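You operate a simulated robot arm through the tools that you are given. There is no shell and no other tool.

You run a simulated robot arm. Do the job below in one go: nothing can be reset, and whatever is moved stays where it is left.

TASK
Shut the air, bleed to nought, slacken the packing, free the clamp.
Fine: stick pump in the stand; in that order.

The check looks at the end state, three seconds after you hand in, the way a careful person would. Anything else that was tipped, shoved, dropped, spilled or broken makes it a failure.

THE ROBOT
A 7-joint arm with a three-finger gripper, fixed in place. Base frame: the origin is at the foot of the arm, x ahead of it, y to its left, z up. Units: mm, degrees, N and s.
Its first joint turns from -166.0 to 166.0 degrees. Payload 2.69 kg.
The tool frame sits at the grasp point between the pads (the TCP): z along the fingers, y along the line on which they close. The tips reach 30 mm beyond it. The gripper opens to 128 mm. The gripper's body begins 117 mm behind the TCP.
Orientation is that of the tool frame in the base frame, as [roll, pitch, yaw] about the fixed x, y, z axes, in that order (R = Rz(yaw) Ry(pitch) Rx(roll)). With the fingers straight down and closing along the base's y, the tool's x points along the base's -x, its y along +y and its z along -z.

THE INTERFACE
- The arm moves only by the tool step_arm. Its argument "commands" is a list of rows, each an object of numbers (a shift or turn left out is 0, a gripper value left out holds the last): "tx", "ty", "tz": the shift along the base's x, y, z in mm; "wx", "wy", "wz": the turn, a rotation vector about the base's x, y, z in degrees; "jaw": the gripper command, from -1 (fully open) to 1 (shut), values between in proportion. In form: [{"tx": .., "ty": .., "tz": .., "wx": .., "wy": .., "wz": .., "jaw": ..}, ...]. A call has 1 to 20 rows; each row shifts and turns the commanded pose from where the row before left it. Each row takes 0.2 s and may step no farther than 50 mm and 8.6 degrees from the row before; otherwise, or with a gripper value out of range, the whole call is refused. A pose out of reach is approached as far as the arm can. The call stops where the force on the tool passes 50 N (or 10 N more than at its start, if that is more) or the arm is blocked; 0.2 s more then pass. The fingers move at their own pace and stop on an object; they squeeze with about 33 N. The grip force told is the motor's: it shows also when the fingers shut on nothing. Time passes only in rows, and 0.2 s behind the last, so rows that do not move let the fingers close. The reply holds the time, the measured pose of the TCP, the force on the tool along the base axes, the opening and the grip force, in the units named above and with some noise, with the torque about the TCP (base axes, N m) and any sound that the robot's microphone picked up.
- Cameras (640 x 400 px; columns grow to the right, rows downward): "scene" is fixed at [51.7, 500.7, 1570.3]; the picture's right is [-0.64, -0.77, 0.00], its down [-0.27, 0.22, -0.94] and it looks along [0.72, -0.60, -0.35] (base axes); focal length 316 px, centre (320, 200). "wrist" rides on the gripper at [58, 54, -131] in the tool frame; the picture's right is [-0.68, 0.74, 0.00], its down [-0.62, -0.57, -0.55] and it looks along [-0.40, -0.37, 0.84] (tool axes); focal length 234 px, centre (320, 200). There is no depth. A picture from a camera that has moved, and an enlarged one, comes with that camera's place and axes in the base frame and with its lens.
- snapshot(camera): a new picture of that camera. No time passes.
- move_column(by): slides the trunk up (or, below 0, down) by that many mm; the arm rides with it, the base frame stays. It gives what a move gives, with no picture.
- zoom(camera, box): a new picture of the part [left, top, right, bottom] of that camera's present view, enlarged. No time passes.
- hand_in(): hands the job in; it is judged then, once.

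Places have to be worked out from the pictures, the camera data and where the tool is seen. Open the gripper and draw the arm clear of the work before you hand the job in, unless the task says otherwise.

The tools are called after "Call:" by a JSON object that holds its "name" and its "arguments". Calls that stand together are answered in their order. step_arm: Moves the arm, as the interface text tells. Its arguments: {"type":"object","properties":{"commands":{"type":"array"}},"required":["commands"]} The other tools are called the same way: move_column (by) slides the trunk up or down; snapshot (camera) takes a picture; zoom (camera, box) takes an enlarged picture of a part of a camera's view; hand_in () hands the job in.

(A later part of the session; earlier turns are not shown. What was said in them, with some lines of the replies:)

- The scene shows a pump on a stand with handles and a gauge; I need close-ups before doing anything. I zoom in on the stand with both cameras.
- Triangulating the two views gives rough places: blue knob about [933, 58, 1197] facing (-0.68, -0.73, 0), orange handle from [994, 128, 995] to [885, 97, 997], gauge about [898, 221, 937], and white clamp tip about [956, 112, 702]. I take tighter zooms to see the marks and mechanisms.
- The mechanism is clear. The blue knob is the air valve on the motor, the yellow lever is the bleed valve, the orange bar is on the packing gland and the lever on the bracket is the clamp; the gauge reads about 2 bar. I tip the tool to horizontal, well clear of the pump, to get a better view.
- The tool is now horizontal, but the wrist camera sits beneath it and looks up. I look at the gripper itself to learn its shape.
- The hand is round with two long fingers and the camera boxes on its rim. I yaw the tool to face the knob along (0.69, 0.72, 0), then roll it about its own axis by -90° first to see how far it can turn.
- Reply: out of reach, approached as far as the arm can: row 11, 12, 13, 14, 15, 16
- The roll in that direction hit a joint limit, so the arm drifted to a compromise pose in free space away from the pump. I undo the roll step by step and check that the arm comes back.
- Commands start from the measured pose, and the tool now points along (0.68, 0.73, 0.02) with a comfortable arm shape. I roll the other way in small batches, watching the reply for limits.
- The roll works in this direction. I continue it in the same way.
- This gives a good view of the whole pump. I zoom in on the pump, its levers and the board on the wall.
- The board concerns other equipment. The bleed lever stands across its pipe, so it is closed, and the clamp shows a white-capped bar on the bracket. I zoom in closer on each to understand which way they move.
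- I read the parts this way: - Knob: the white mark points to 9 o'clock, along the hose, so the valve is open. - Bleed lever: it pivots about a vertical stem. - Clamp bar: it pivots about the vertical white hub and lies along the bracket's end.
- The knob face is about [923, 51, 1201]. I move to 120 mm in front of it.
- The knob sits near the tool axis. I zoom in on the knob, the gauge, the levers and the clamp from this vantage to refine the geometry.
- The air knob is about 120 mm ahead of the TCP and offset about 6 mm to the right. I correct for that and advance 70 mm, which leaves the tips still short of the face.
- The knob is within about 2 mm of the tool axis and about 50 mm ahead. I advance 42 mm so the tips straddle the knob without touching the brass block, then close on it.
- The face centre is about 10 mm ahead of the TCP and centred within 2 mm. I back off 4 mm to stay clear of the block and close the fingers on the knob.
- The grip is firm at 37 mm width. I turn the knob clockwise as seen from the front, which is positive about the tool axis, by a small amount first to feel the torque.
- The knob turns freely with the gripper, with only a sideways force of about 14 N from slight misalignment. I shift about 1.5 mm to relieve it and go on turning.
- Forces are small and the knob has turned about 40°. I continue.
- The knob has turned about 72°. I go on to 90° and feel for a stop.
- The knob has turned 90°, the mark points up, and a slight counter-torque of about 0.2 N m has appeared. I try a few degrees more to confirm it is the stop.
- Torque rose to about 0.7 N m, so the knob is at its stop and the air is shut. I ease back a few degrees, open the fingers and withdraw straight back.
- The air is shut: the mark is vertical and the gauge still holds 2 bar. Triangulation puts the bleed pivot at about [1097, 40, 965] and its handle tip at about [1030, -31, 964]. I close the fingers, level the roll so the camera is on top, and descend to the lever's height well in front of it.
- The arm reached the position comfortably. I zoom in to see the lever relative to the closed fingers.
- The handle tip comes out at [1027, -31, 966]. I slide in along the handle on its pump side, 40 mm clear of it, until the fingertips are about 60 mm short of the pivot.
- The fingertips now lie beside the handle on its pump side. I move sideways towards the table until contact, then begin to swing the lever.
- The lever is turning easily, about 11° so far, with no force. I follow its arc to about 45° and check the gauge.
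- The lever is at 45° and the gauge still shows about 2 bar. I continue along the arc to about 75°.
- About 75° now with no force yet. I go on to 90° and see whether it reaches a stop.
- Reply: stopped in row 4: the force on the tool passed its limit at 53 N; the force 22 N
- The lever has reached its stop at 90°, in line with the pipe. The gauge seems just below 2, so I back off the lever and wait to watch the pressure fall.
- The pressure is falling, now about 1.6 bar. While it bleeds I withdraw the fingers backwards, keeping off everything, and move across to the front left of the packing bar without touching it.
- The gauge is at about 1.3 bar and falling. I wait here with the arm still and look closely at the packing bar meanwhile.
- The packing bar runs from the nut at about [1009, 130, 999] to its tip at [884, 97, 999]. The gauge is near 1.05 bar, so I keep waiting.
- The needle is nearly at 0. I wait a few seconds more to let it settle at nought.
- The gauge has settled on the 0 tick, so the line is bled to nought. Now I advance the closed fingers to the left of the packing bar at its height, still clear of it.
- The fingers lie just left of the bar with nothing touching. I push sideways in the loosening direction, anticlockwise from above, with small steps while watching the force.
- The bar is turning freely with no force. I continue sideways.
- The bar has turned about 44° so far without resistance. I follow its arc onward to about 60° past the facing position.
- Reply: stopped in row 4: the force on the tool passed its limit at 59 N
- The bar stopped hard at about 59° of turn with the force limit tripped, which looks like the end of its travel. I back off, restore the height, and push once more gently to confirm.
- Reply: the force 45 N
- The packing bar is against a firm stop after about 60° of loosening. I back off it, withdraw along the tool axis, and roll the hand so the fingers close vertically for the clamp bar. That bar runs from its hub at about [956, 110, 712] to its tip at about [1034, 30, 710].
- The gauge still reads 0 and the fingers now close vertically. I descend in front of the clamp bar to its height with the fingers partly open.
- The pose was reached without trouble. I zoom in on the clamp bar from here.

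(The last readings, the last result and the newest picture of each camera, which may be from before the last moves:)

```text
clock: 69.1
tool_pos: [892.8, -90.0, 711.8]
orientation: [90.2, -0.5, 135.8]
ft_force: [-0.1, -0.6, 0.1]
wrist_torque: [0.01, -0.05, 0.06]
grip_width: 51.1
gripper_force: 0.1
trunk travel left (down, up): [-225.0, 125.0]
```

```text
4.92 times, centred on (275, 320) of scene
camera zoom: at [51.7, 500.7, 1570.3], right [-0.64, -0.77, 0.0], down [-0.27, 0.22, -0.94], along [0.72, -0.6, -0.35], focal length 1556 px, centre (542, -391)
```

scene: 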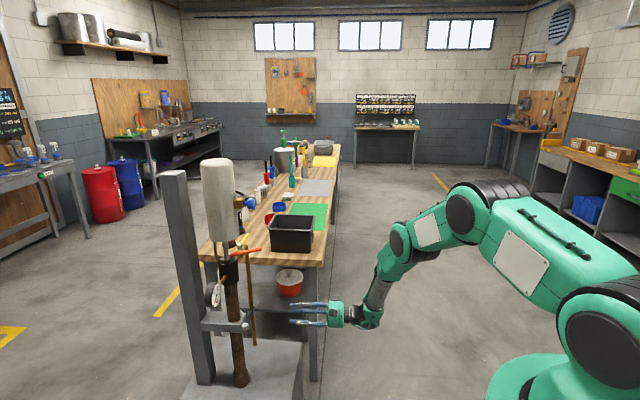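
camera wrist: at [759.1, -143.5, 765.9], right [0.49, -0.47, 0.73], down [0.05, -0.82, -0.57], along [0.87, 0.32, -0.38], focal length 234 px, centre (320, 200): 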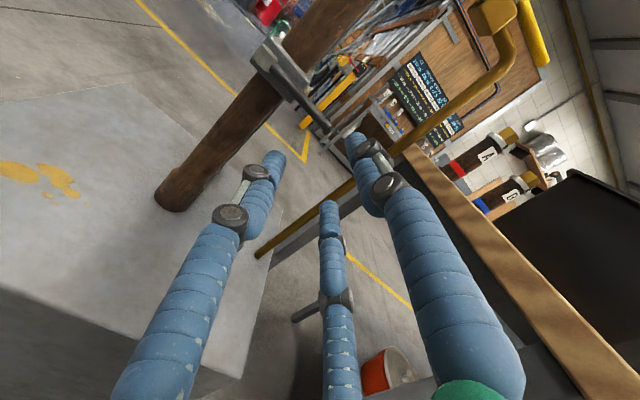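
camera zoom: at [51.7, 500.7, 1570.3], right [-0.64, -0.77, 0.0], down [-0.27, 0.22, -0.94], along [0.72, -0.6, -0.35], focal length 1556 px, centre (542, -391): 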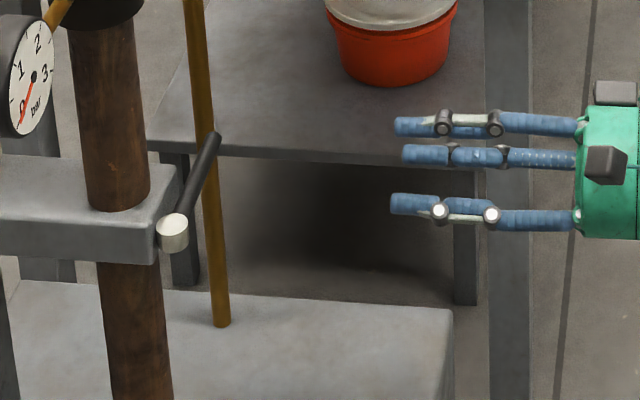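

The lever's free end is at about [1035, 34, 709]. I advance straight along the tool axis so the fingers straddle it vertically, and check before closing.

Call:
{"name": "step_arm", "arguments": {"commands": [{"tx": 31.4, "ty": 32.5, "tz": -1}, {"tx": 31.4, "ty": 32.5, "tz": -1}, {"tx": 31.4, "ty": 32.5, "tz": -1}, {"tx": 17.4, "ty": 18}, {}]}}

Call:
{"name": "zoom", "arguments": {"camera": "wrist", "box": [210, 60, 430, 240]}}

Call:
{"name": "zoom", "arguments": {"camera": "scene", "box": [210, 290, 340, 350]}}

```text
clock: 70.3
tool_pos: [1005.2, 24.5, 709.7]
orientation: [90.3, -0.4, 135.7]
ft_force: [0.0, -0.2, -0.9]
wrist_torque: [0.0, -0.01, 0.0]
grip_width: 51.4
gripper_force: 0.1
trunk travel left (down, up): [-225.0, 125.0]
```

```text
2.22 times, centred on (320, 150) of wrist
camera zoom: at [872.3, -28.7, 763.8], right [0.49, -0.47, 0.73], down [0.05, -0.82, -0.57], along [0.87, 0.32, -0.38], focal length 520 px, centre (320, 311)
```

zoom: 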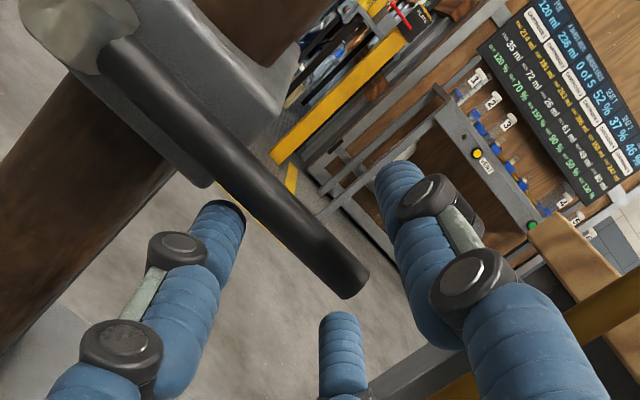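

```text
4.92 times, centred on (275, 320) of scene
camera zoom: at [51.7, 500.7, 1570.3], right [-0.64, -0.77, 0.0], down [-0.27, 0.22, -0.94], along [0.72, -0.6, -0.35], focal length 1556 px, centre (542, -391)
```

zoom: 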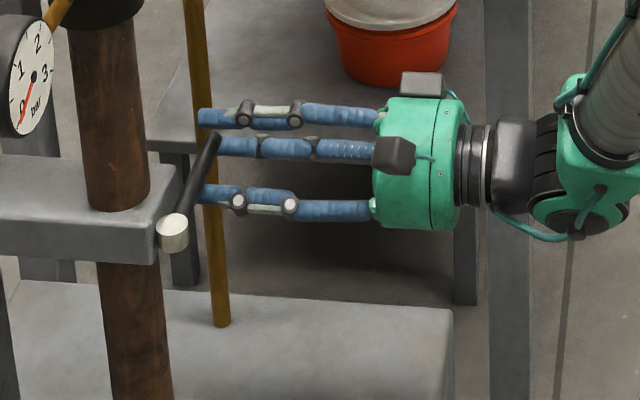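

The lever crosses the tool axis about 27 mm ahead of the TCP. I advance 18 mm more and close the fingers on it.

Call:
{"name": "step_arm", "arguments": {"commands": [{"tx": 6.2, "ty": 6.5}, {"tx": 6.3, "ty": 6.5}, {"jaw": 0.5}, {"jaw": 1.0}, {"jaw": 1.0}, {"jaw": 1.0}]}}

Call:
{"name": "zoom", "arguments": {"camera": "wrist", "box": [210, 60, 430, 240]}}

Call:
{"name": "zoom", "arguments": {"camera": "scene", "box": [210, 290, 340, 350]}}

```text
clock: 71.7
tool_pos: [1016.1, 39.2, 705.0]
orientation: [90.4, -0.6, 135.9]
ft_force: [-16.9, 13.5, -16.4]
wrist_torque: [-0.56, -0.42, 0.35]
grip_width: 21.9
gripper_force: 44.7
trunk travel left (down, up): [-225.0, 125.0]
```

```text
2.22 times, centred on (320, 150) of wrist
camera zoom: at [882.5, -14.9, 760.4], right [0.49, -0.47, 0.73], down [0.05, -0.82, -0.57], along [0.87, 0.32, -0.38], focal length 520 px, centre (320, 311)
```

zoom: 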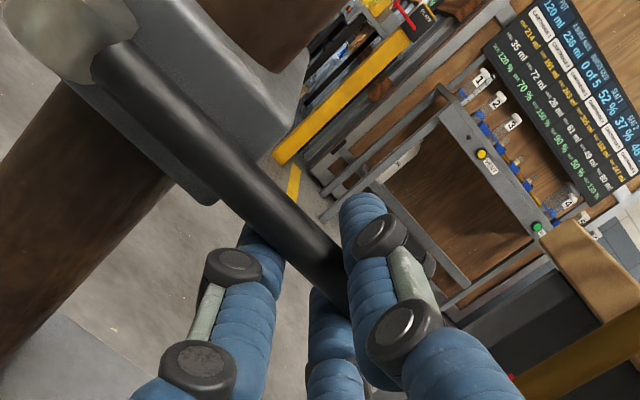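

```text
4.92 times, centred on (275, 320) of scene
camera zoom: at [51.7, 500.7, 1570.3], right [-0.64, -0.77, 0.0], down [-0.27, 0.22, -0.94], along [0.72, -0.6, -0.35], focal length 1556 px, centre (542, -391)
```

zoom: 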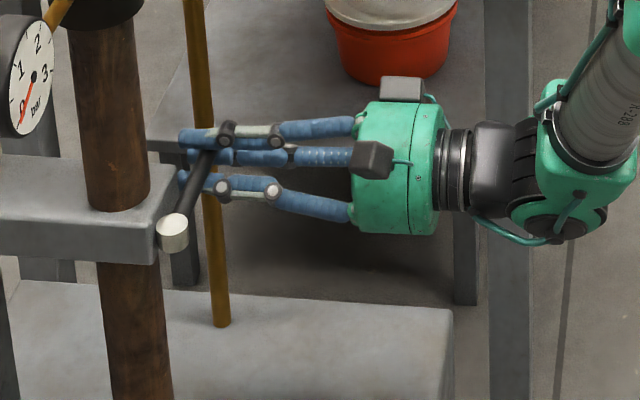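

The lever is gripped, but the readings show about 20 N each sideways and downward from slight misalignment. I shift a few millimetres to relieve that before pulling.

Call:
{"name": "step_arm", "arguments": {"commands": [{"tz": -2.5, "tx": -1, "ty": 1}, {"tz": -2, "tx": -0.7, "ty": 0.7}, {}]}}

Call:
{"name": "zoom", "arguments": {"camera": "wrist", "box": [210, 60, 430, 240]}}

```text
clock: 72.5
tool_pos: [1016.0, 39.4, 705.6]
orientation: [90.1, -0.4, 135.8]
ft_force: [-14.5, 9.3, -7.4]
wrist_torque: [-0.36, -0.32, 0.49]
grip_width: 21.8
gripper_force: 44.4
trunk travel left (down, up): [-225.0, 125.0]
```

```text
2.22 times, centred on (320, 150) of wrist
camera zoom: at [882.1, -14.7, 759.7], right [0.49, -0.47, 0.73], down [0.05, -0.82, -0.57], along [0.87, 0.32, -0.38], focal length 520 px, centre (320, 311)
```

zoom: 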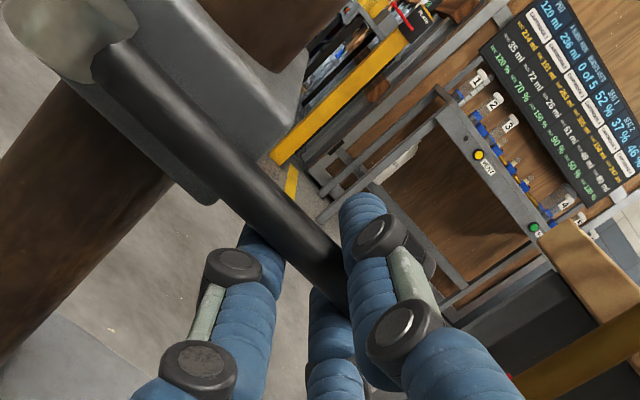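

Forces dropped, and the lever's true height is about 705. Now I pull the lever's end towards me along the first part of its arc and read the resistance.

Call:
{"name": "step_arm", "arguments": {"commands": [{"tx": -5.9, "ty": -5.1, "tz": -1}, {"tx": -5.9, "ty": -5.1}, {}]}}

Call:
{"name": "zoom", "arguments": {"camera": "wrist", "box": [210, 60, 430, 240]}}

Call:
{"name": "zoom", "arguments": {"camera": "scene", "box": [210, 290, 340, 350]}}

```text
clock: 73.3
tool_pos: [1004.8, 28.3, 704.1]
orientation: [90.3, -0.2, 135.8]
ft_force: [4.2, 15.9, -0.4]
wrist_torque: [-0.37, -0.22, -1.12]
grip_width: 21.9
gripper_force: 45.0
trunk travel left (down, up): [-225.0, 125.0]
```

```text
2.22 times, centred on (320, 150) of wrist
camera zoom: at [871.1, -25.7, 759.5], right [0.49, -0.47, 0.73], down [0.05, -0.82, -0.57], along [0.87, 0.32, -0.38], focal length 520 px, centre (320, 311)
```

zoom: 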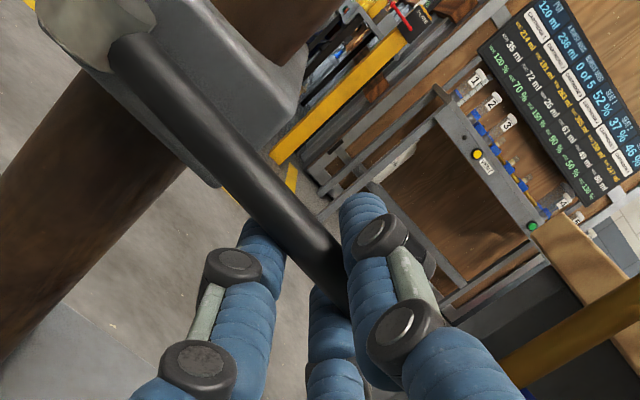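

```text
4.92 times, centred on (275, 320) of scene
camera zoom: at [51.7, 500.7, 1570.3], right [-0.64, -0.77, 0.0], down [-0.27, 0.22, -0.94], along [0.72, -0.6, -0.35], focal length 1556 px, centre (542, -391)
```

zoom: 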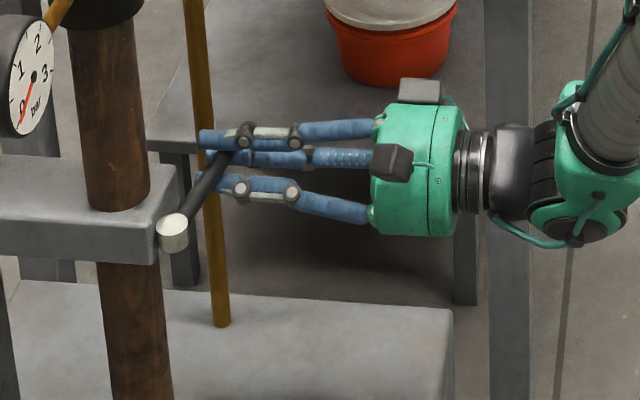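

The lever is swinging out with only light resistance, though the pads want to turn with it. I keep following the arc and yaw the tool along with the lever.

Call:
{"name": "step_arm", "arguments": {"commands": [{"tx": -9.6, "ty": -3.4, "wz": -8}, {"tx": -9.2, "ty": -3.1, "wz": -8}, {}]}}

Call:
{"name": "zoom", "arguments": {"camera": "scene", "box": [210, 290, 340, 350]}}

```text
clock: 74.1
tool_pos: [984.9, 20.0, 704.8]
orientation: [90.1, -0.4, 119.6]
ft_force: [-6.7, -20.0, 9.5]
wrist_torque: [-0.11, -0.18, 1.19]
grip_width: 22.0
gripper_force: 45.3
trunk travel left (down, up): [-225.0, 125.0]
```

```text
4.92 times, centred on (275, 320) of scene
camera zoom: at [51.7, 500.7, 1570.3], right [-0.64, -0.77, 0.0], down [-0.27, 0.22, -0.94], along [0.72, -0.6, -0.35], focal length 1556 px, centre (542, -391)
```

zoom: 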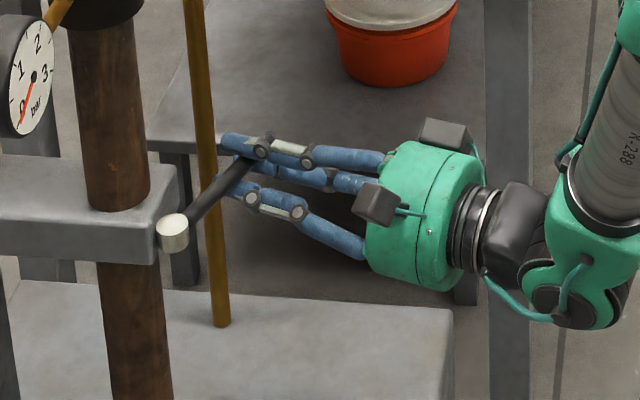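

The lever has swung about 23° and follows well. I continue along the arc with less yaw per step.

Call:
{"name": "step_arm", "arguments": {"commands": [{"tx": -9.15, "ty": -2.4, "wz": -3}, {"tx": -9.6, "ty": -1.6, "wz": -4}, {"tx": -9.6, "ty": -0.7, "wz": -5}, {"tx": -9.8, "ty": 0.25, "wz": -5}, {}]}}

Call:
{"name": "zoom", "arguments": {"camera": "scene", "box": [210, 290, 340, 350]}}

Call:
{"name": "snapshot", "arguments": {"camera": "wrist"}}

```text
clock: 75.3
tool_pos: [948.5, 15.1, 705.2]
orientation: [90.1, -0.5, 102.7]
ft_force: [17.0, -23.2, 15.2]
wrist_torque: [-0.54, -0.1, -1.74]
grip_width: 22.0
gripper_force: 45.2
trunk travel left (down, up): [-225.0, 125.0]
```

```text
4.92 times, centred on (275, 320) of scene
camera zoom: at [51.7, 500.7, 1570.3], right [-0.64, -0.77, 0.0], down [-0.27, 0.22, -0.94], along [0.72, -0.6, -0.35], focal length 1556 px, centre (542, -391)
```

zoom: 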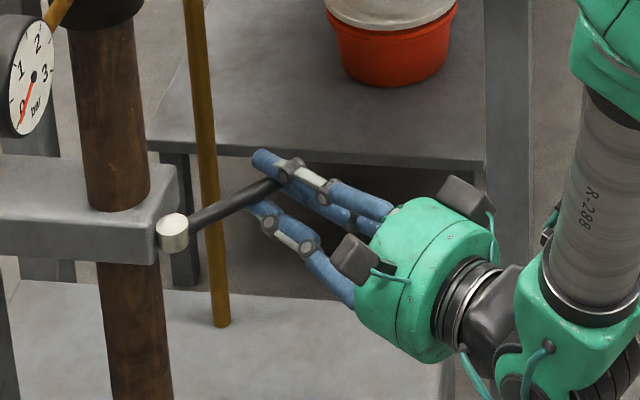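

```text
taken
camera wrist: at [806.2, 44.0, 759.2], right [0.15, -0.67, 0.73], down [-0.4, -0.72, -0.57], along [0.9, -0.21, -0.38], focal length 234 px, centre (320, 200)
```

wrist: 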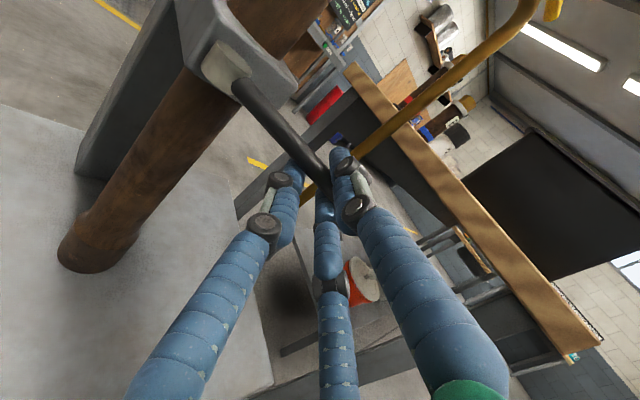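

The lever is at about 46°, with a radial misfit of a few millimetres. I correct outwards and slightly up and continue.

Call:
{"name": "step_arm", "arguments": {"commands": [{"tx": -10.2, "ty": -0.75, "tz": 1.5, "wz": -7}, {"tx": -9.7, "ty": 2.7, "tz": 1, "wz": -6}, {}]}}

Call:
{"name": "zoom", "arguments": {"camera": "scene", "box": [210, 290, 340, 350]}}

Call:
{"name": "zoom", "arguments": {"camera": "wrist", "box": [180, 20, 420, 220]}}

```text
clock: 75.7
tool_pos: [950.8, 16.9, 704.6]
orientation: [89.7, -0.2, 102.8]
ft_force: [3.9, 3.9, 10.6]
wrist_torque: [-0.12, 0.0, -0.13]
grip_width: 22.2
gripper_force: 45.5
out of reach, approached as far as the arm can: row 1, 2
trunk travel left (down, up): [-225.0, 125.0]
stopped in row 2: the force on the tool passed its limit at 73 N (the readings are from after the stop); the commanded pose is now the measured one
```

```text
4.92 times, centred on (275, 320) of scene
camera zoom: at [51.7, 500.7, 1570.3], right [-0.64, -0.77, 0.0], down [-0.27, 0.22, -0.94], along [0.72, -0.6, -0.35], focal length 1556 px, centre (542, -391)
```

zoom: 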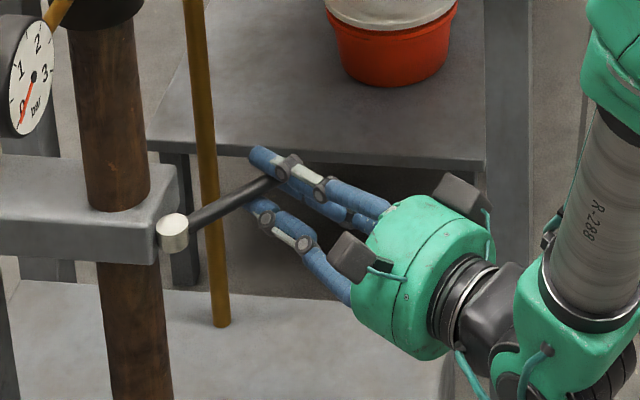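

```text
2.00 times, centred on (300, 120) of wrist
camera zoom: at [810.6, 44.0, 758.0], right [0.14, -0.66, 0.73], down [-0.4, -0.72, -0.57], along [0.91, -0.21, -0.37], focal length 468 px, centre (360, 360)
```

zoom: 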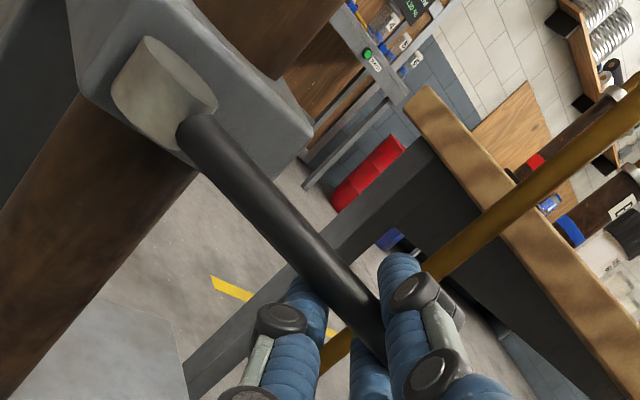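

Further yaw hit a joint limit, and the force limit stopped the move, but everything is at rest with light forces and the lever is at about 45°. I continue the arc by translation only and let the lever pivot between the pads.

Call:
{"name": "step_arm", "arguments": {"commands": [{"tx": -5.9, "ty": 0.1}, {"tx": -5.9, "ty": 0.2}, {}]}}

Call:
{"name": "zoom", "arguments": {"camera": "scene", "box": [210, 290, 340, 350]}}

```text
clock: 76.5
tool_pos: [939.5, 16.1, 705.9]
orientation: [89.6, -0.1, 102.6]
ft_force: [17.0, 1.3, 26.7]
wrist_torque: [-0.32, -0.14, -1.56]
grip_width: 21.9
gripper_force: 44.9
trunk travel left (down, up): [-225.0, 125.0]
```

```text
4.92 times, centred on (275, 320) of scene
camera zoom: at [51.7, 500.7, 1570.3], right [-0.64, -0.77, 0.0], down [-0.27, 0.22, -0.94], along [0.72, -0.6, -0.35], focal length 1556 px, centre (542, -391)
```

zoom: 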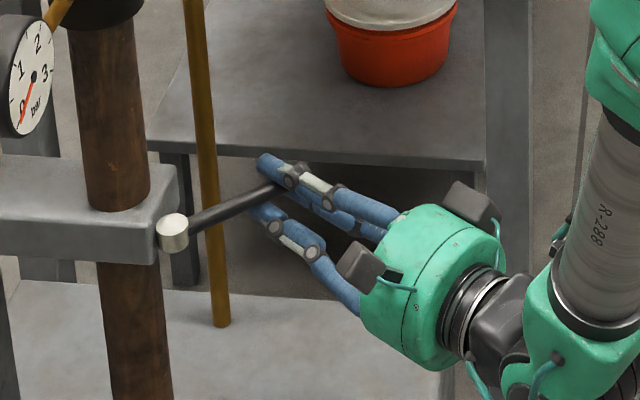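

The lever follows by translation alone, and it pushes the tool up by about 27 N, so I raise the grip a little as I go on.

Call:
{"name": "step_arm", "arguments": {"commands": [{"tz": 3}, {"tx": -6.1, "ty": 1.1, "tz": 1}, {"tx": -6.2, "ty": 1.1}, {}]}}

Call:
{"name": "zoom", "arguments": {"camera": "scene", "box": [210, 290, 340, 350]}}

Call:
{"name": "zoom", "arguments": {"camera": "wrist", "box": [180, 20, 420, 220]}}

```text
clock: 77.5
tool_pos: [925.3, 18.4, 704.9]
orientation: [90.0, -0.3, 102.5]
ft_force: [12.0, -3.7, 14.3]
wrist_torque: [-0.4, 0.0, -1.25]
grip_width: 22.0
gripper_force: 45.0
trunk travel left (down, up): [-225.0, 125.0]
```

```text
4.92 times, centred on (275, 320) of scene
camera zoom: at [51.7, 500.7, 1570.3], right [-0.64, -0.77, 0.0], down [-0.27, 0.22, -0.94], along [0.72, -0.6, -0.35], focal length 1556 px, centre (542, -391)
```

zoom: 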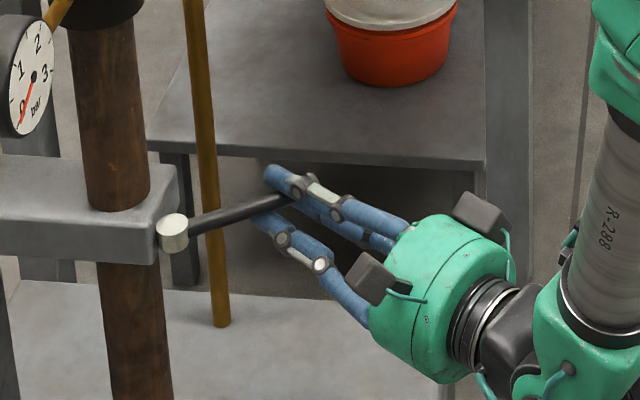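

```text
2.00 times, centred on (300, 120) of wrist
camera zoom: at [784.3, 46.0, 759.1], right [0.15, -0.66, 0.73], down [-0.4, -0.72, -0.57], along [0.9, -0.21, -0.37], focal length 468 px, centre (360, 360)
```

zoom: 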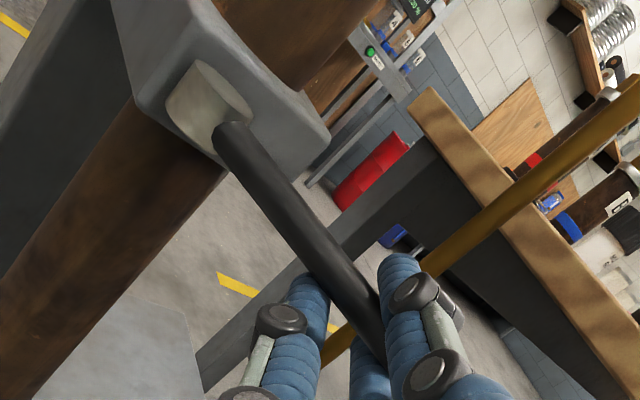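

The lever is now at about 60°. I continue along the arc.

Call:
{"name": "step_arm", "arguments": {"commands": [{"tx": -6.0, "ty": 1.9, "tz": 1}, {"tx": -6.0, "ty": 2.0, "tz": 0.5}, {"tx": -5.7, "ty": 2.7}, {"tx": -5.6, "ty": 2.8}, {}]}}

Call:
{"name": "zoom", "arguments": {"camera": "scene", "box": [210, 290, 340, 350]}}

Call:
{"name": "zoom", "arguments": {"camera": "wrist", "box": [180, 20, 420, 220]}}

```text
clock: 78.7
tool_pos: [902.3, 26.9, 705.6]
orientation: [90.2, -0.3, 102.6]
ft_force: [10.1, -18.0, 1.3]
wrist_torque: [-0.78, 0.47, -1.81]
grip_width: 21.8
gripper_force: 44.9
trunk travel left (down, up): [-225.0, 125.0]
```

```text
4.92 times, centred on (275, 320) of scene
camera zoom: at [51.7, 500.7, 1570.3], right [-0.64, -0.77, 0.0], down [-0.27, 0.22, -0.94], along [0.72, -0.6, -0.35], focal length 1556 px, centre (542, -391)
```

zoom: 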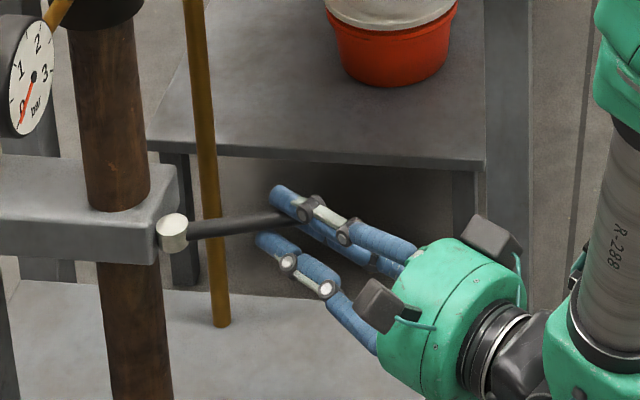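

```text
2.00 times, centred on (300, 120) of wrist
camera zoom: at [760.5, 55.4, 759.3], right [0.15, -0.66, 0.73], down [-0.4, -0.72, -0.57], along [0.9, -0.21, -0.37], focal length 468 px, centre (360, 360)
```

zoom: 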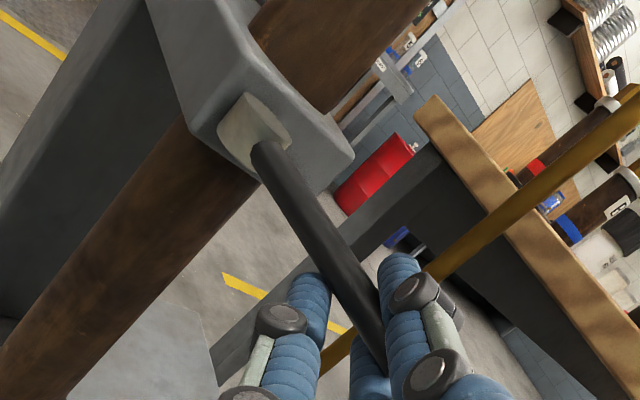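

The lever is at about 76° with modest force. I carry on to 90° and feel for the end of its travel.

Call:
{"name": "step_arm", "arguments": {"commands": [{"tx": -5.2, "ty": 3.5}, {"tx": -5.2, "ty": 3.5}, {"tx": -3.6, "ty": 3.1}, {"tx": -3.5, "ty": 3.1}, {}]}}

Call:
{"name": "zoom", "arguments": {"camera": "scene", "box": [210, 290, 340, 350]}}

Call:
{"name": "zoom", "arguments": {"camera": "wrist", "box": [180, 20, 420, 220]}}

```text
clock: 79.9
tool_pos: [884.4, 41.2, 705.0]
orientation: [90.1, -0.4, 102.7]
ft_force: [5.8, -13.8, -12.4]
wrist_torque: [1.32, -0.84, -1.41]
grip_width: 21.6
gripper_force: 45.1
trunk travel left (down, up): [-225.0, 125.0]
```

```text
4.92 times, centred on (275, 320) of scene
camera zoom: at [51.7, 500.7, 1570.3], right [-0.64, -0.77, 0.0], down [-0.27, 0.22, -0.94], along [0.72, -0.6, -0.35], focal length 1556 px, centre (542, -391)
```

zoom: 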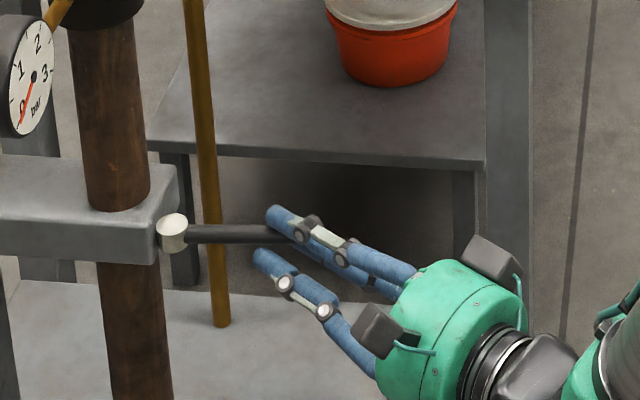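

```text
2.00 times, centred on (300, 120) of wrist
camera zoom: at [743.3, 68.4, 759.7], right [0.15, -0.66, 0.73], down [-0.4, -0.72, -0.57], along [0.9, -0.21, -0.37], focal length 468 px, centre (360, 360)
```

zoom: 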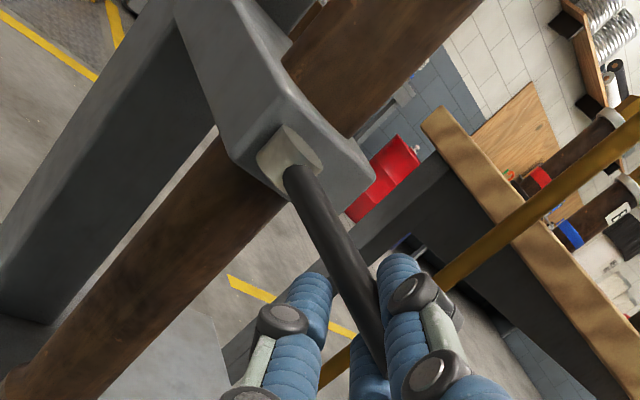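

The lever now points straight out at 90° with no stop felt. I go a little further to learn whether it has more travel.

Call:
{"name": "step_arm", "arguments": {"commands": [{"tx": -3.6, "ty": 3.9, "tz": -1}, {"tx": -3.6, "ty": 4.0}, {"tx": -3.3, "ty": 4.2}, {}]}}

Call:
{"name": "zoom", "arguments": {"camera": "scene", "box": [210, 290, 340, 350]}}

Call:
{"name": "zoom", "arguments": {"camera": "wrist", "box": [180, 20, 420, 220]}}

```text
clock: 80.9
tool_pos: [877.0, 49.4, 705.0]
orientation: [90.1, -0.4, 103.4]
ft_force: [29.1, -22.9, -19.4]
wrist_torque: [1.38, -0.86, -1.13]
grip_width: 21.8
gripper_force: 45.5
out of reach, approached as far as the arm can: row 3
trunk travel left (down, up): [-225.0, 125.0]
```

```text
4.92 times, centred on (275, 320) of scene
camera zoom: at [51.7, 500.7, 1570.3], right [-0.64, -0.77, 0.0], down [-0.27, 0.22, -0.94], along [0.72, -0.6, -0.35], focal length 1556 px, centre (542, -391)
```

zoom: 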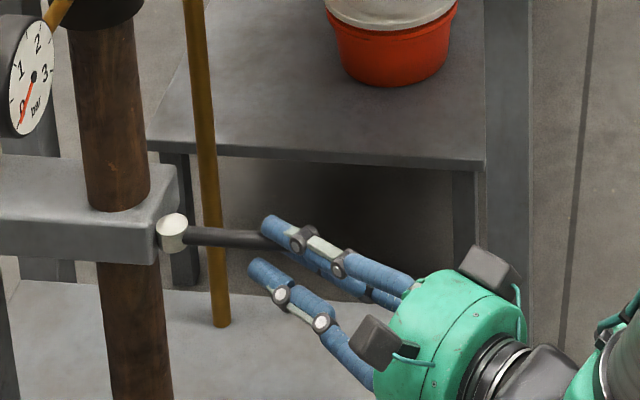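

```text
2.00 times, centred on (300, 120) of wrist
camera zoom: at [735.4, 75.0, 759.7], right [0.16, -0.66, 0.73], down [-0.39, -0.72, -0.57], along [0.91, -0.2, -0.37], focal length 468 px, centre (360, 360)
```

zoom: 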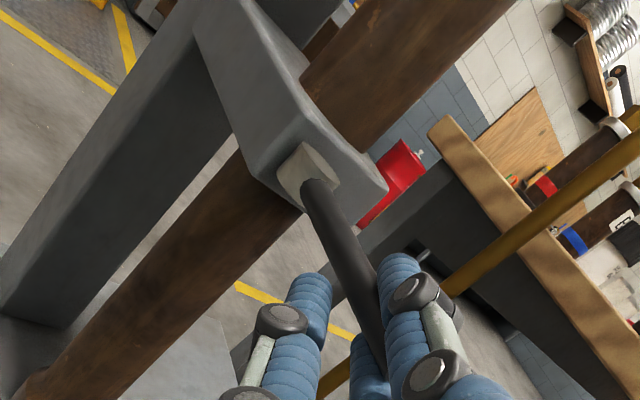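

The lever is at about 97° and resistance has risen to about 37 N, near the end of its travel or of my wrist's range. I release it and draw straight back to look at how it stands.

Call:
{"name": "step_arm", "arguments": {"commands": [{"jaw": 0.6}, {"jaw": 0.2}, {"jaw": 0.2}, {"tx": -20, "ty": -4.8}, {"tx": -40, "ty": -9.5}, {"tx": -45, "ty": -10.7}, {}]}}

Call:
{"name": "snapshot", "arguments": {"camera": "wrist"}}

Call:
{"name": "zoom", "arguments": {"camera": "scene", "box": [210, 290, 340, 350]}}

Call:
{"name": "snapshot", "arguments": {"camera": "scene"}}

```text
clock: 82.5
tool_pos: [768.3, 22.9, 706.7]
orientation: [89.8, -0.2, 102.6]
ft_force: [0.3, 0.9, -0.2]
wrist_torque: [0.0, 0.0, 0.04]
grip_width: 51.1
gripper_force: 0.0
trunk travel left (down, up): [-225.0, 125.0]
```

```text
taken
camera wrist: at [627.0, 50.2, 761.6], right [0.15, -0.66, 0.73], down [-0.4, -0.72, -0.57], along [0.9, -0.21, -0.37], focal length 234 px, centre (320, 200)
```

wrist: 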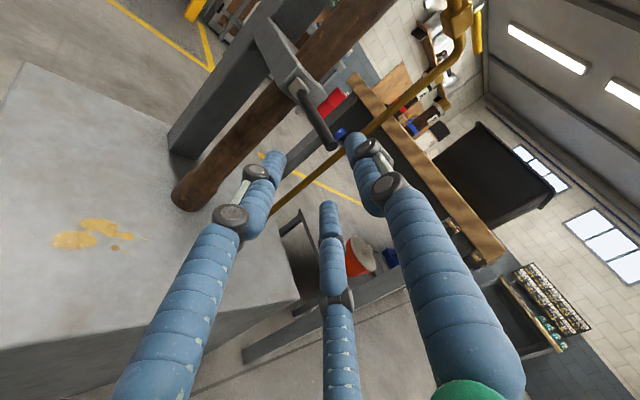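

```text
4.92 times, centred on (275, 320) of scene
camera zoom: at [51.7, 500.7, 1570.3], right [-0.64, -0.77, 0.0], down [-0.27, 0.22, -0.94], along [0.72, -0.6, -0.35], focal length 1556 px, centre (542, -391)
```

zoom: 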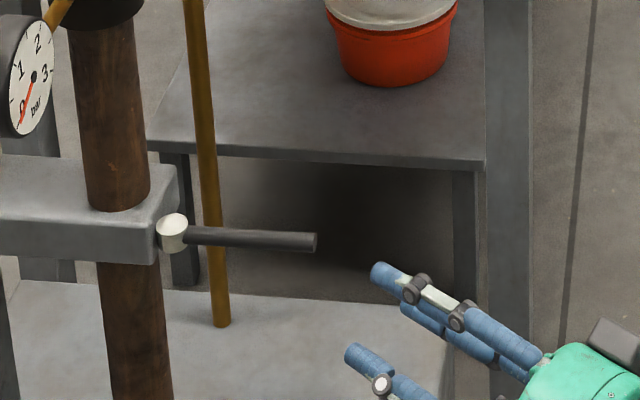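

```text
taken
```

scene: 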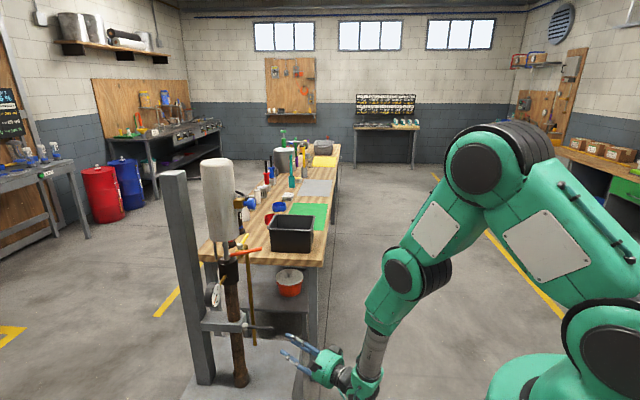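

The lever now stands straight out from the bracket at about 92°, having sprung back slightly, which suggests a stop near 90°. To be sure, I go round to its right side with closed fingers to give it a gentle push.

Call:
{"name": "step_arm", "arguments": {"commands": [{"jaw": 1.0, "tx": 10, "ty": -9.6, "wz": 8.3}, {"tx": 30, "ty": -28.9, "wz": 8.3}, {"tx": 30, "ty": -28.9, "wz": 8.3}, {"tx": 30, "ty": -29, "wz": 8.3}, {}]}}

Call:
{"name": "snapshot", "arguments": {"camera": "wrist"}}

Call:
{"name": "zoom", "arguments": {"camera": "scene", "box": [210, 290, 340, 350]}}

```text
clock: 83.7
tool_pos: [869.8, -72.7, 705.0]
orientation: [90.1, -0.3, 135.9]
ft_force: [0.1, 0.6, -0.2]
wrist_torque: [-0.01, -0.04, 0.04]
grip_width: 2.4
gripper_force: 31.5
trunk travel left (down, up): [-225.0, 125.0]
```

```text
taken
camera wrist: at [735.5, -127.0, 759.0], right [0.49, -0.47, 0.73], down [0.06, -0.82, -0.57], along [0.87, 0.32, -0.37], focal length 234 px, centre (320, 200)
```

wrist: 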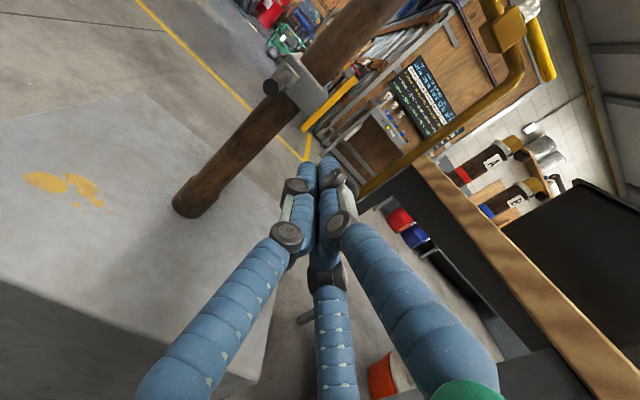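

```text
4.92 times, centred on (275, 320) of scene
camera zoom: at [51.7, 500.7, 1570.3], right [-0.64, -0.77, 0.0], down [-0.27, 0.22, -0.94], along [0.72, -0.6, -0.35], focal length 1556 px, centre (542, -391)
```

zoom: 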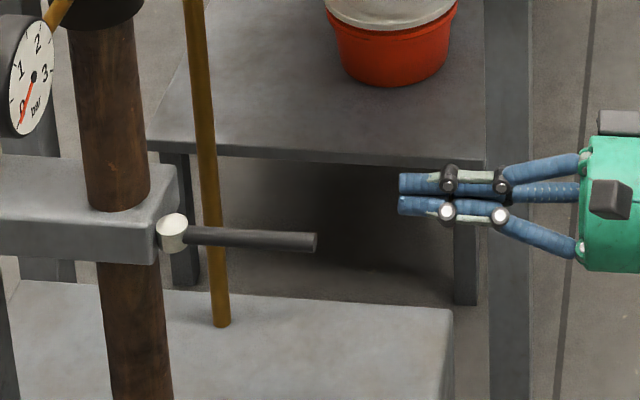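

I look at the lever end-on from here to fix its angle.

Call:
{"name": "zoom", "arguments": {"camera": "wrist", "box": [240, 40, 340, 130]}}

```text
4.44 times, centred on (290, 85) of wrist
camera zoom: at [735.5, -127.0, 759.0], right [0.49, -0.47, 0.73], down [0.06, -0.82, -0.57], along [0.87, 0.32, -0.37], focal length 1041 px, centre (453, 711)
```

zoom: 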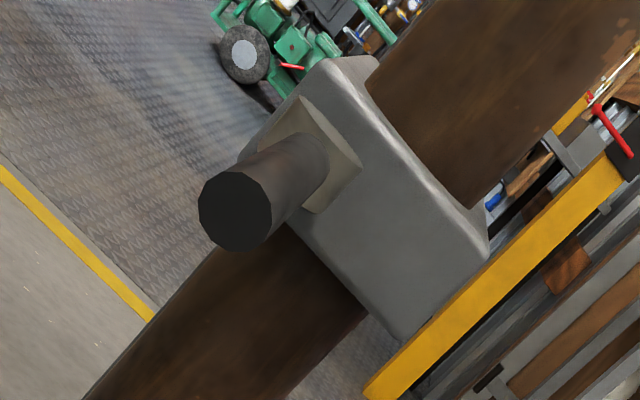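

The lever's tip is at about [880, 32, 709], giving an angle of about 91.5°. I advance on its right side and push lightly to the left to see whether it gives.

Call:
{"name": "step_arm", "arguments": {"commands": [{"tx": 28.5, "ty": 29.5, "tz": 2}, {"tx": 28.5, "ty": 29.5, "tz": 2}, {"tx": -10.8, "ty": 10.4}, {"tx": -10.8, "ty": 10.4}, {}]}}

Call:
{"name": "zoom", "arguments": {"camera": "wrist", "box": [200, 60, 400, 210]}}

Call:
{"name": "zoom", "arguments": {"camera": "scene", "box": [210, 290, 340, 350]}}

```text
clock: 84.9
tool_pos: [905.4, 7.6, 709.5]
orientation: [89.9, -0.3, 135.7]
ft_force: [0.6, 0.5, -0.1]
wrist_torque: [-0.01, -0.01, 0.01]
grip_width: 2.2
gripper_force: 31.2
trunk travel left (down, up): [-225.0, 125.0]
```

```text
2.67 times, centred on (300, 135) of wrist
camera zoom: at [772.2, -45.8, 763.4], right [0.49, -0.47, 0.73], down [0.06, -0.82, -0.57], along [0.87, 0.32, -0.37], focal length 624 px, centre (373, 373)
```

zoom: 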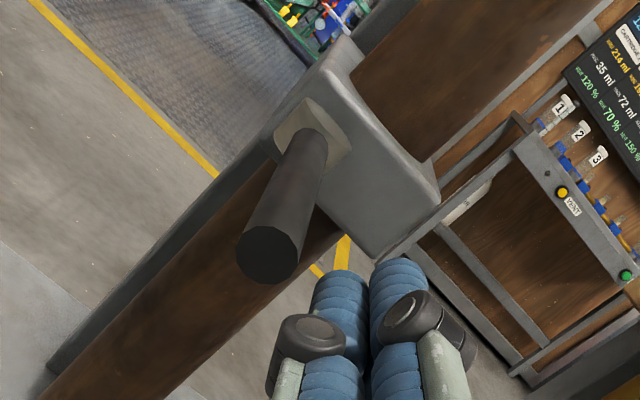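

```text
4.92 times, centred on (275, 320) of scene
camera zoom: at [51.7, 500.7, 1570.3], right [-0.64, -0.77, 0.0], down [-0.27, 0.22, -0.94], along [0.72, -0.6, -0.35], focal length 1556 px, centre (542, -391)
```

zoom: 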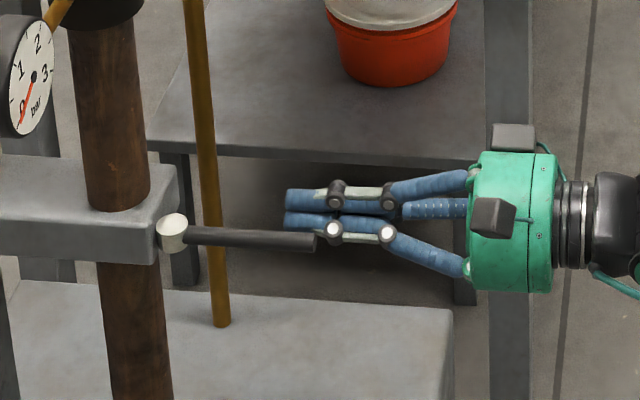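

I am alongside without contact so far. I push left in small steps.

Call:
{"name": "step_arm", "arguments": {"commands": [{"tx": -2.9, "ty": 2.8}, {"tx": -2.9, "ty": 2.8}, {"tx": -2.9, "ty": 2.8}, {"tx": -2.9, "ty": 2.8}, {"tx": -2.2, "ty": 2.1}, {}]}}

Call:
{"name": "zoom", "arguments": {"camera": "scene", "box": [210, 290, 340, 350]}}

Call:
{"name": "zoom", "arguments": {"camera": "wrist", "box": [200, 60, 400, 210]}}

```text
clock: 86.3
tool_pos: [895.8, 18.5, 712.2]
orientation: [89.9, -0.2, 135.7]
ft_force: [33.1, -23.7, -7.0]
wrist_torque: [-0.04, -0.22, -1.02]
grip_width: 1.9
gripper_force: 31.7
trunk travel left (down, up): [-225.0, 125.0]
```

```text
4.92 times, centred on (275, 320) of scene
camera zoom: at [51.7, 500.7, 1570.3], right [-0.64, -0.77, 0.0], down [-0.27, 0.22, -0.94], along [0.72, -0.6, -0.35], focal length 1556 px, centre (542, -391)
```

zoom: 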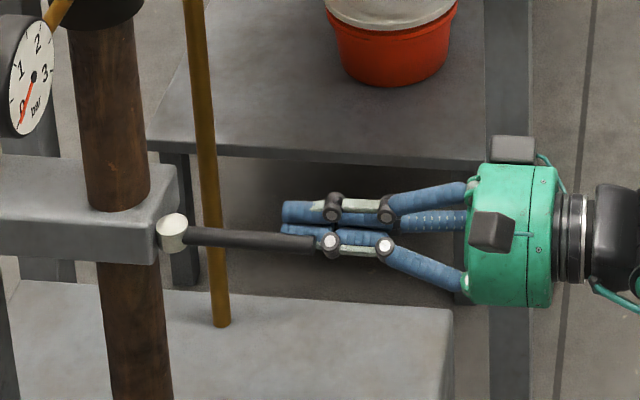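

```text
2.67 times, centred on (300, 135) of wrist
camera zoom: at [760.6, -35.5, 764.6], right [0.48, -0.48, 0.73], down [0.06, -0.82, -0.57], along [0.87, 0.32, -0.37], focal length 624 px, centre (373, 373)
```

zoom: 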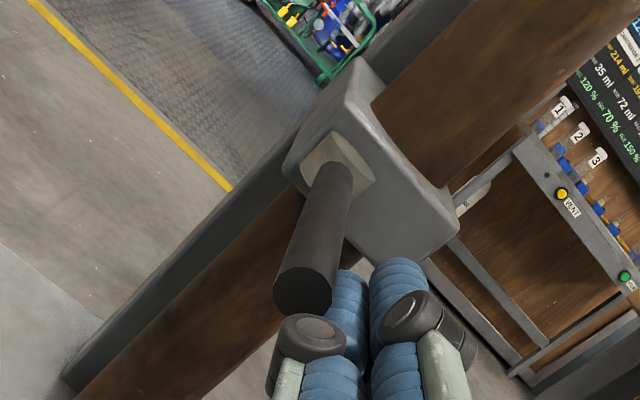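

The lever gives no further under about 40 N, so it is at its stop and the clamp is free. I ease off, withdraw, open the gripper and raise the arm clear for a final check.

Call:
{"name": "step_arm", "arguments": {"commands": [{"tx": 10.8, "ty": -10.4}, {"tx": 10.8, "ty": -10.4}, {"tx": -28, "ty": -29}, {"tx": -34, "ty": -35}, {"tx": -34, "ty": -35}, {"tx": -34, "ty": -35, "tz": 20, "jaw": -1}, {"tx": -20, "ty": -20, "tz": 40, "jaw": -1}, {"tz": 45}, {"tz": 45}, {"tz": 45}, {"tz": 45}, {}]}}

Call:
{"name": "snapshot", "arguments": {"camera": "scene"}}

Call:
{"name": "zoom", "arguments": {"camera": "scene", "box": [150, 150, 310, 250]}}

Call:
{"name": "zoom", "arguments": {"camera": "scene", "box": [180, 230, 320, 350]}}

Call:
{"name": "snapshot", "arguments": {"camera": "wrist"}}

```text
refused: row 6 steps farther than a row can; nothing moved
```

```text
taken
```

scene: 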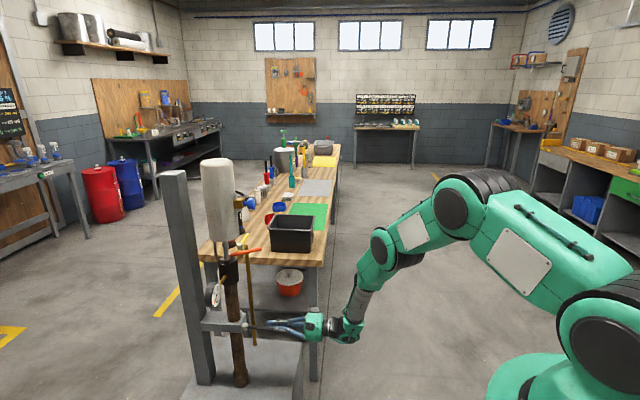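

```text
4.00 times, centred on (230, 200) of scene
camera zoom: at [51.7, 500.7, 1570.3], right [-0.64, -0.77, 0.0], down [-0.27, 0.22, -0.94], along [0.72, -0.6, -0.35], focal length 1264 px, centre (680, 200)
```

zoom: 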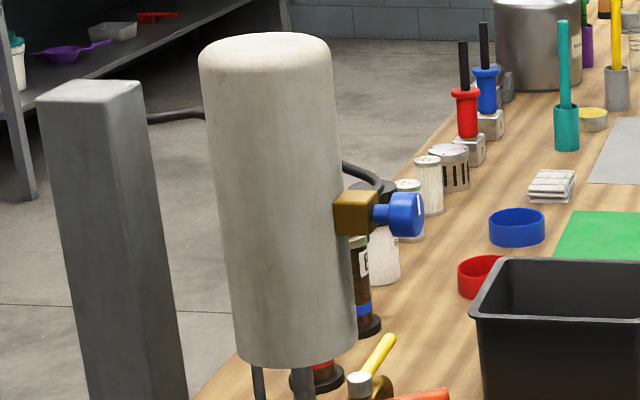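

```text
3.33 times, centred on (250, 290) of scene
camera zoom: at [51.7, 500.7, 1570.3], right [-0.64, -0.77, 0.0], down [-0.27, 0.22, -0.94], along [0.72, -0.6, -0.35], focal length 1053 px, centre (553, -100)
```

zoom: 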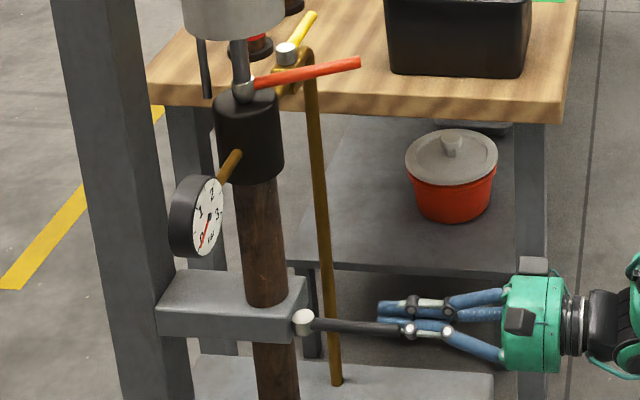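

```text
taken
camera wrist: at [760.6, -35.5, 764.6], right [0.48, -0.48, 0.73], down [0.06, -0.82, -0.57], along [0.87, 0.32, -0.37], focal length 234 px, centre (320, 200)
```

wrist: 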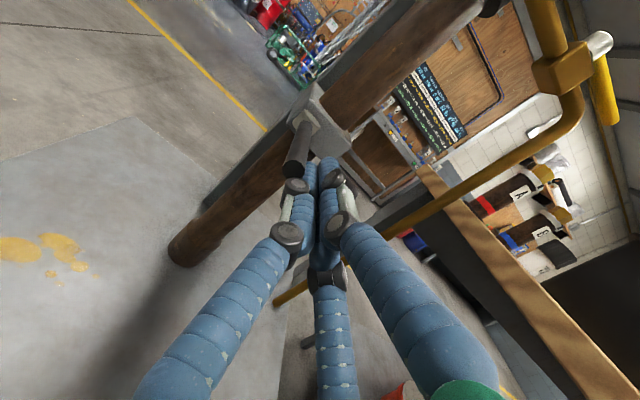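

One row was too long, so the whole call was refused and nothing moved. The pictures show all four parts in their final states; I repeat the withdrawal with shorter steps.

Call:
{"name": "step_arm", "arguments": {"commands": [{"tx": 8, "ty": -7.7}, {"tx": 10.8, "ty": -10.4}, {"tx": -25, "ty": -26}, {"tx": -32, "ty": -33}, {"tx": -32, "ty": -33}, {"tx": -32, "ty": -33}, {"tx": -25, "ty": -26}, {"tz": 45, "jaw": -1}, {"tz": 45}, {"tz": 45}, {"tz": 45}, {"tz": 45}, {}]}}

Call:
{"name": "snapshot", "arguments": {"camera": "wrist"}}

Call:
{"name": "zoom", "arguments": {"camera": "scene", "box": [180, 230, 320, 350]}}

Call:
{"name": "zoom", "arguments": {"camera": "scene", "box": [200, 275, 236, 315]}}

Call:
{"name": "zoom", "arguments": {"camera": "scene", "box": [200, 230, 290, 290]}}

Call:
{"name": "snapshot", "arguments": {"camera": "scene"}}

```text
clock: 89.1
tool_pos: [763.0, -148.7, 935.8]
orientation: [89.9, -0.3, 135.8]
ft_force: [0.2, 0.1, 0.5]
wrist_torque: [-0.06, 0.01, -0.03]
grip_width: 128.0
gripper_force: 0.0
trunk travel left (down, up): [-225.0, 125.0]
```

```text
taken
camera wrist: at [628.6, -201.6, 990.1], right [0.49, -0.47, 0.73], down [0.06, -0.82, -0.57], along [0.87, 0.32, -0.37], focal length 234 px, centre (320, 200)
```

wrist: 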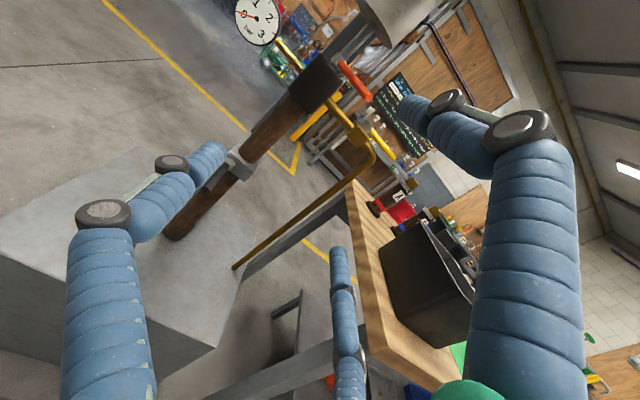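

```text
3.33 times, centred on (250, 290) of scene
camera zoom: at [51.7, 500.7, 1570.3], right [-0.64, -0.77, 0.0], down [-0.27, 0.22, -0.94], along [0.72, -0.6, -0.35], focal length 1053 px, centre (553, -100)
```

zoom: 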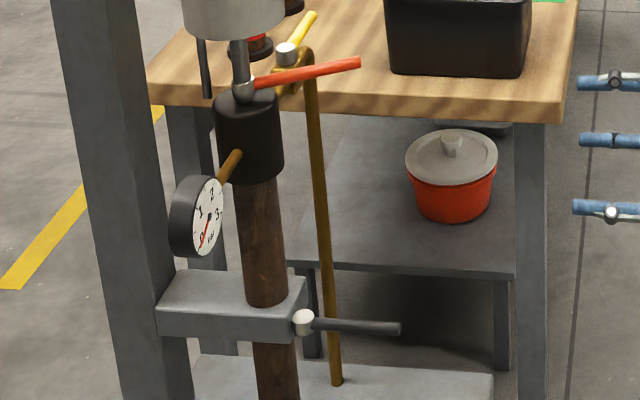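

```text
10.00 times, centred on (218, 295) of scene
camera zoom: at [51.7, 500.7, 1570.3], right [-0.64, -0.77, 0.0], down [-0.27, 0.22, -0.94], along [0.72, -0.6, -0.35], focal length 3160 px, centre (1340, -750)
```

zoom: 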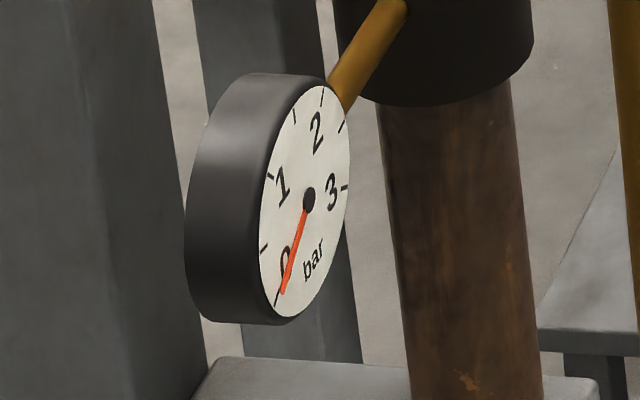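

```text
6.67 times, centred on (245, 260) of scene
camera zoom: at [51.7, 500.7, 1570.3], right [-0.64, -0.77, 0.0], down [-0.27, 0.22, -0.94], along [0.72, -0.6, -0.35], focal length 2106 px, centre (820, -200)
```

zoom: 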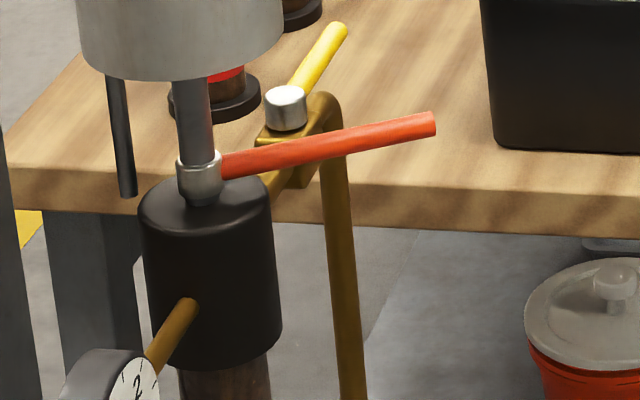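

```text
taken
```

scene: 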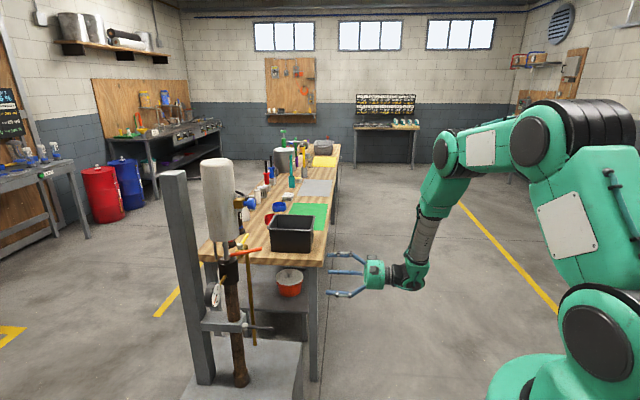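

All four steps are done in order:
- Air knob: shut, mark upright.
- Bleed: lever in line with its pipe, gauge on 0.
- Packing bar: slackened to its stop.
- Clamp lever: swung out to its stop.

Nothing else has moved, the gripper is open and the arm is clear, so I hand in.

Call:
{"name": "hand_in", "arguments": {}}

```text
The job is handed in.
```

I've handed the job in with all four steps done, in the order you gave:

1. **Air:** the blue knob is turned 90° clockwise to its stop, with the mark now upright. The gauge held 2 bar afterwards.
2. **Bleed:** the yellow lever is swung in line with its pipe. I waited until the gauge needle sat on 0 before going on, and left the lever open.
3. **Packing:** the orange bar is turned about 60° anticlockwise from above, to a firm stop. I took anticlockwise as slackening, since nothing on the pump marks it.
4. **Clamp:** the lever is swung out about 90° from the bracket, and it held against a push of about 40 N. I took swinging it outwards as freeing it.

In the last pictures the pump stood as before and nothing else looked moved. The gripper is open and the arm is clear of the pump.
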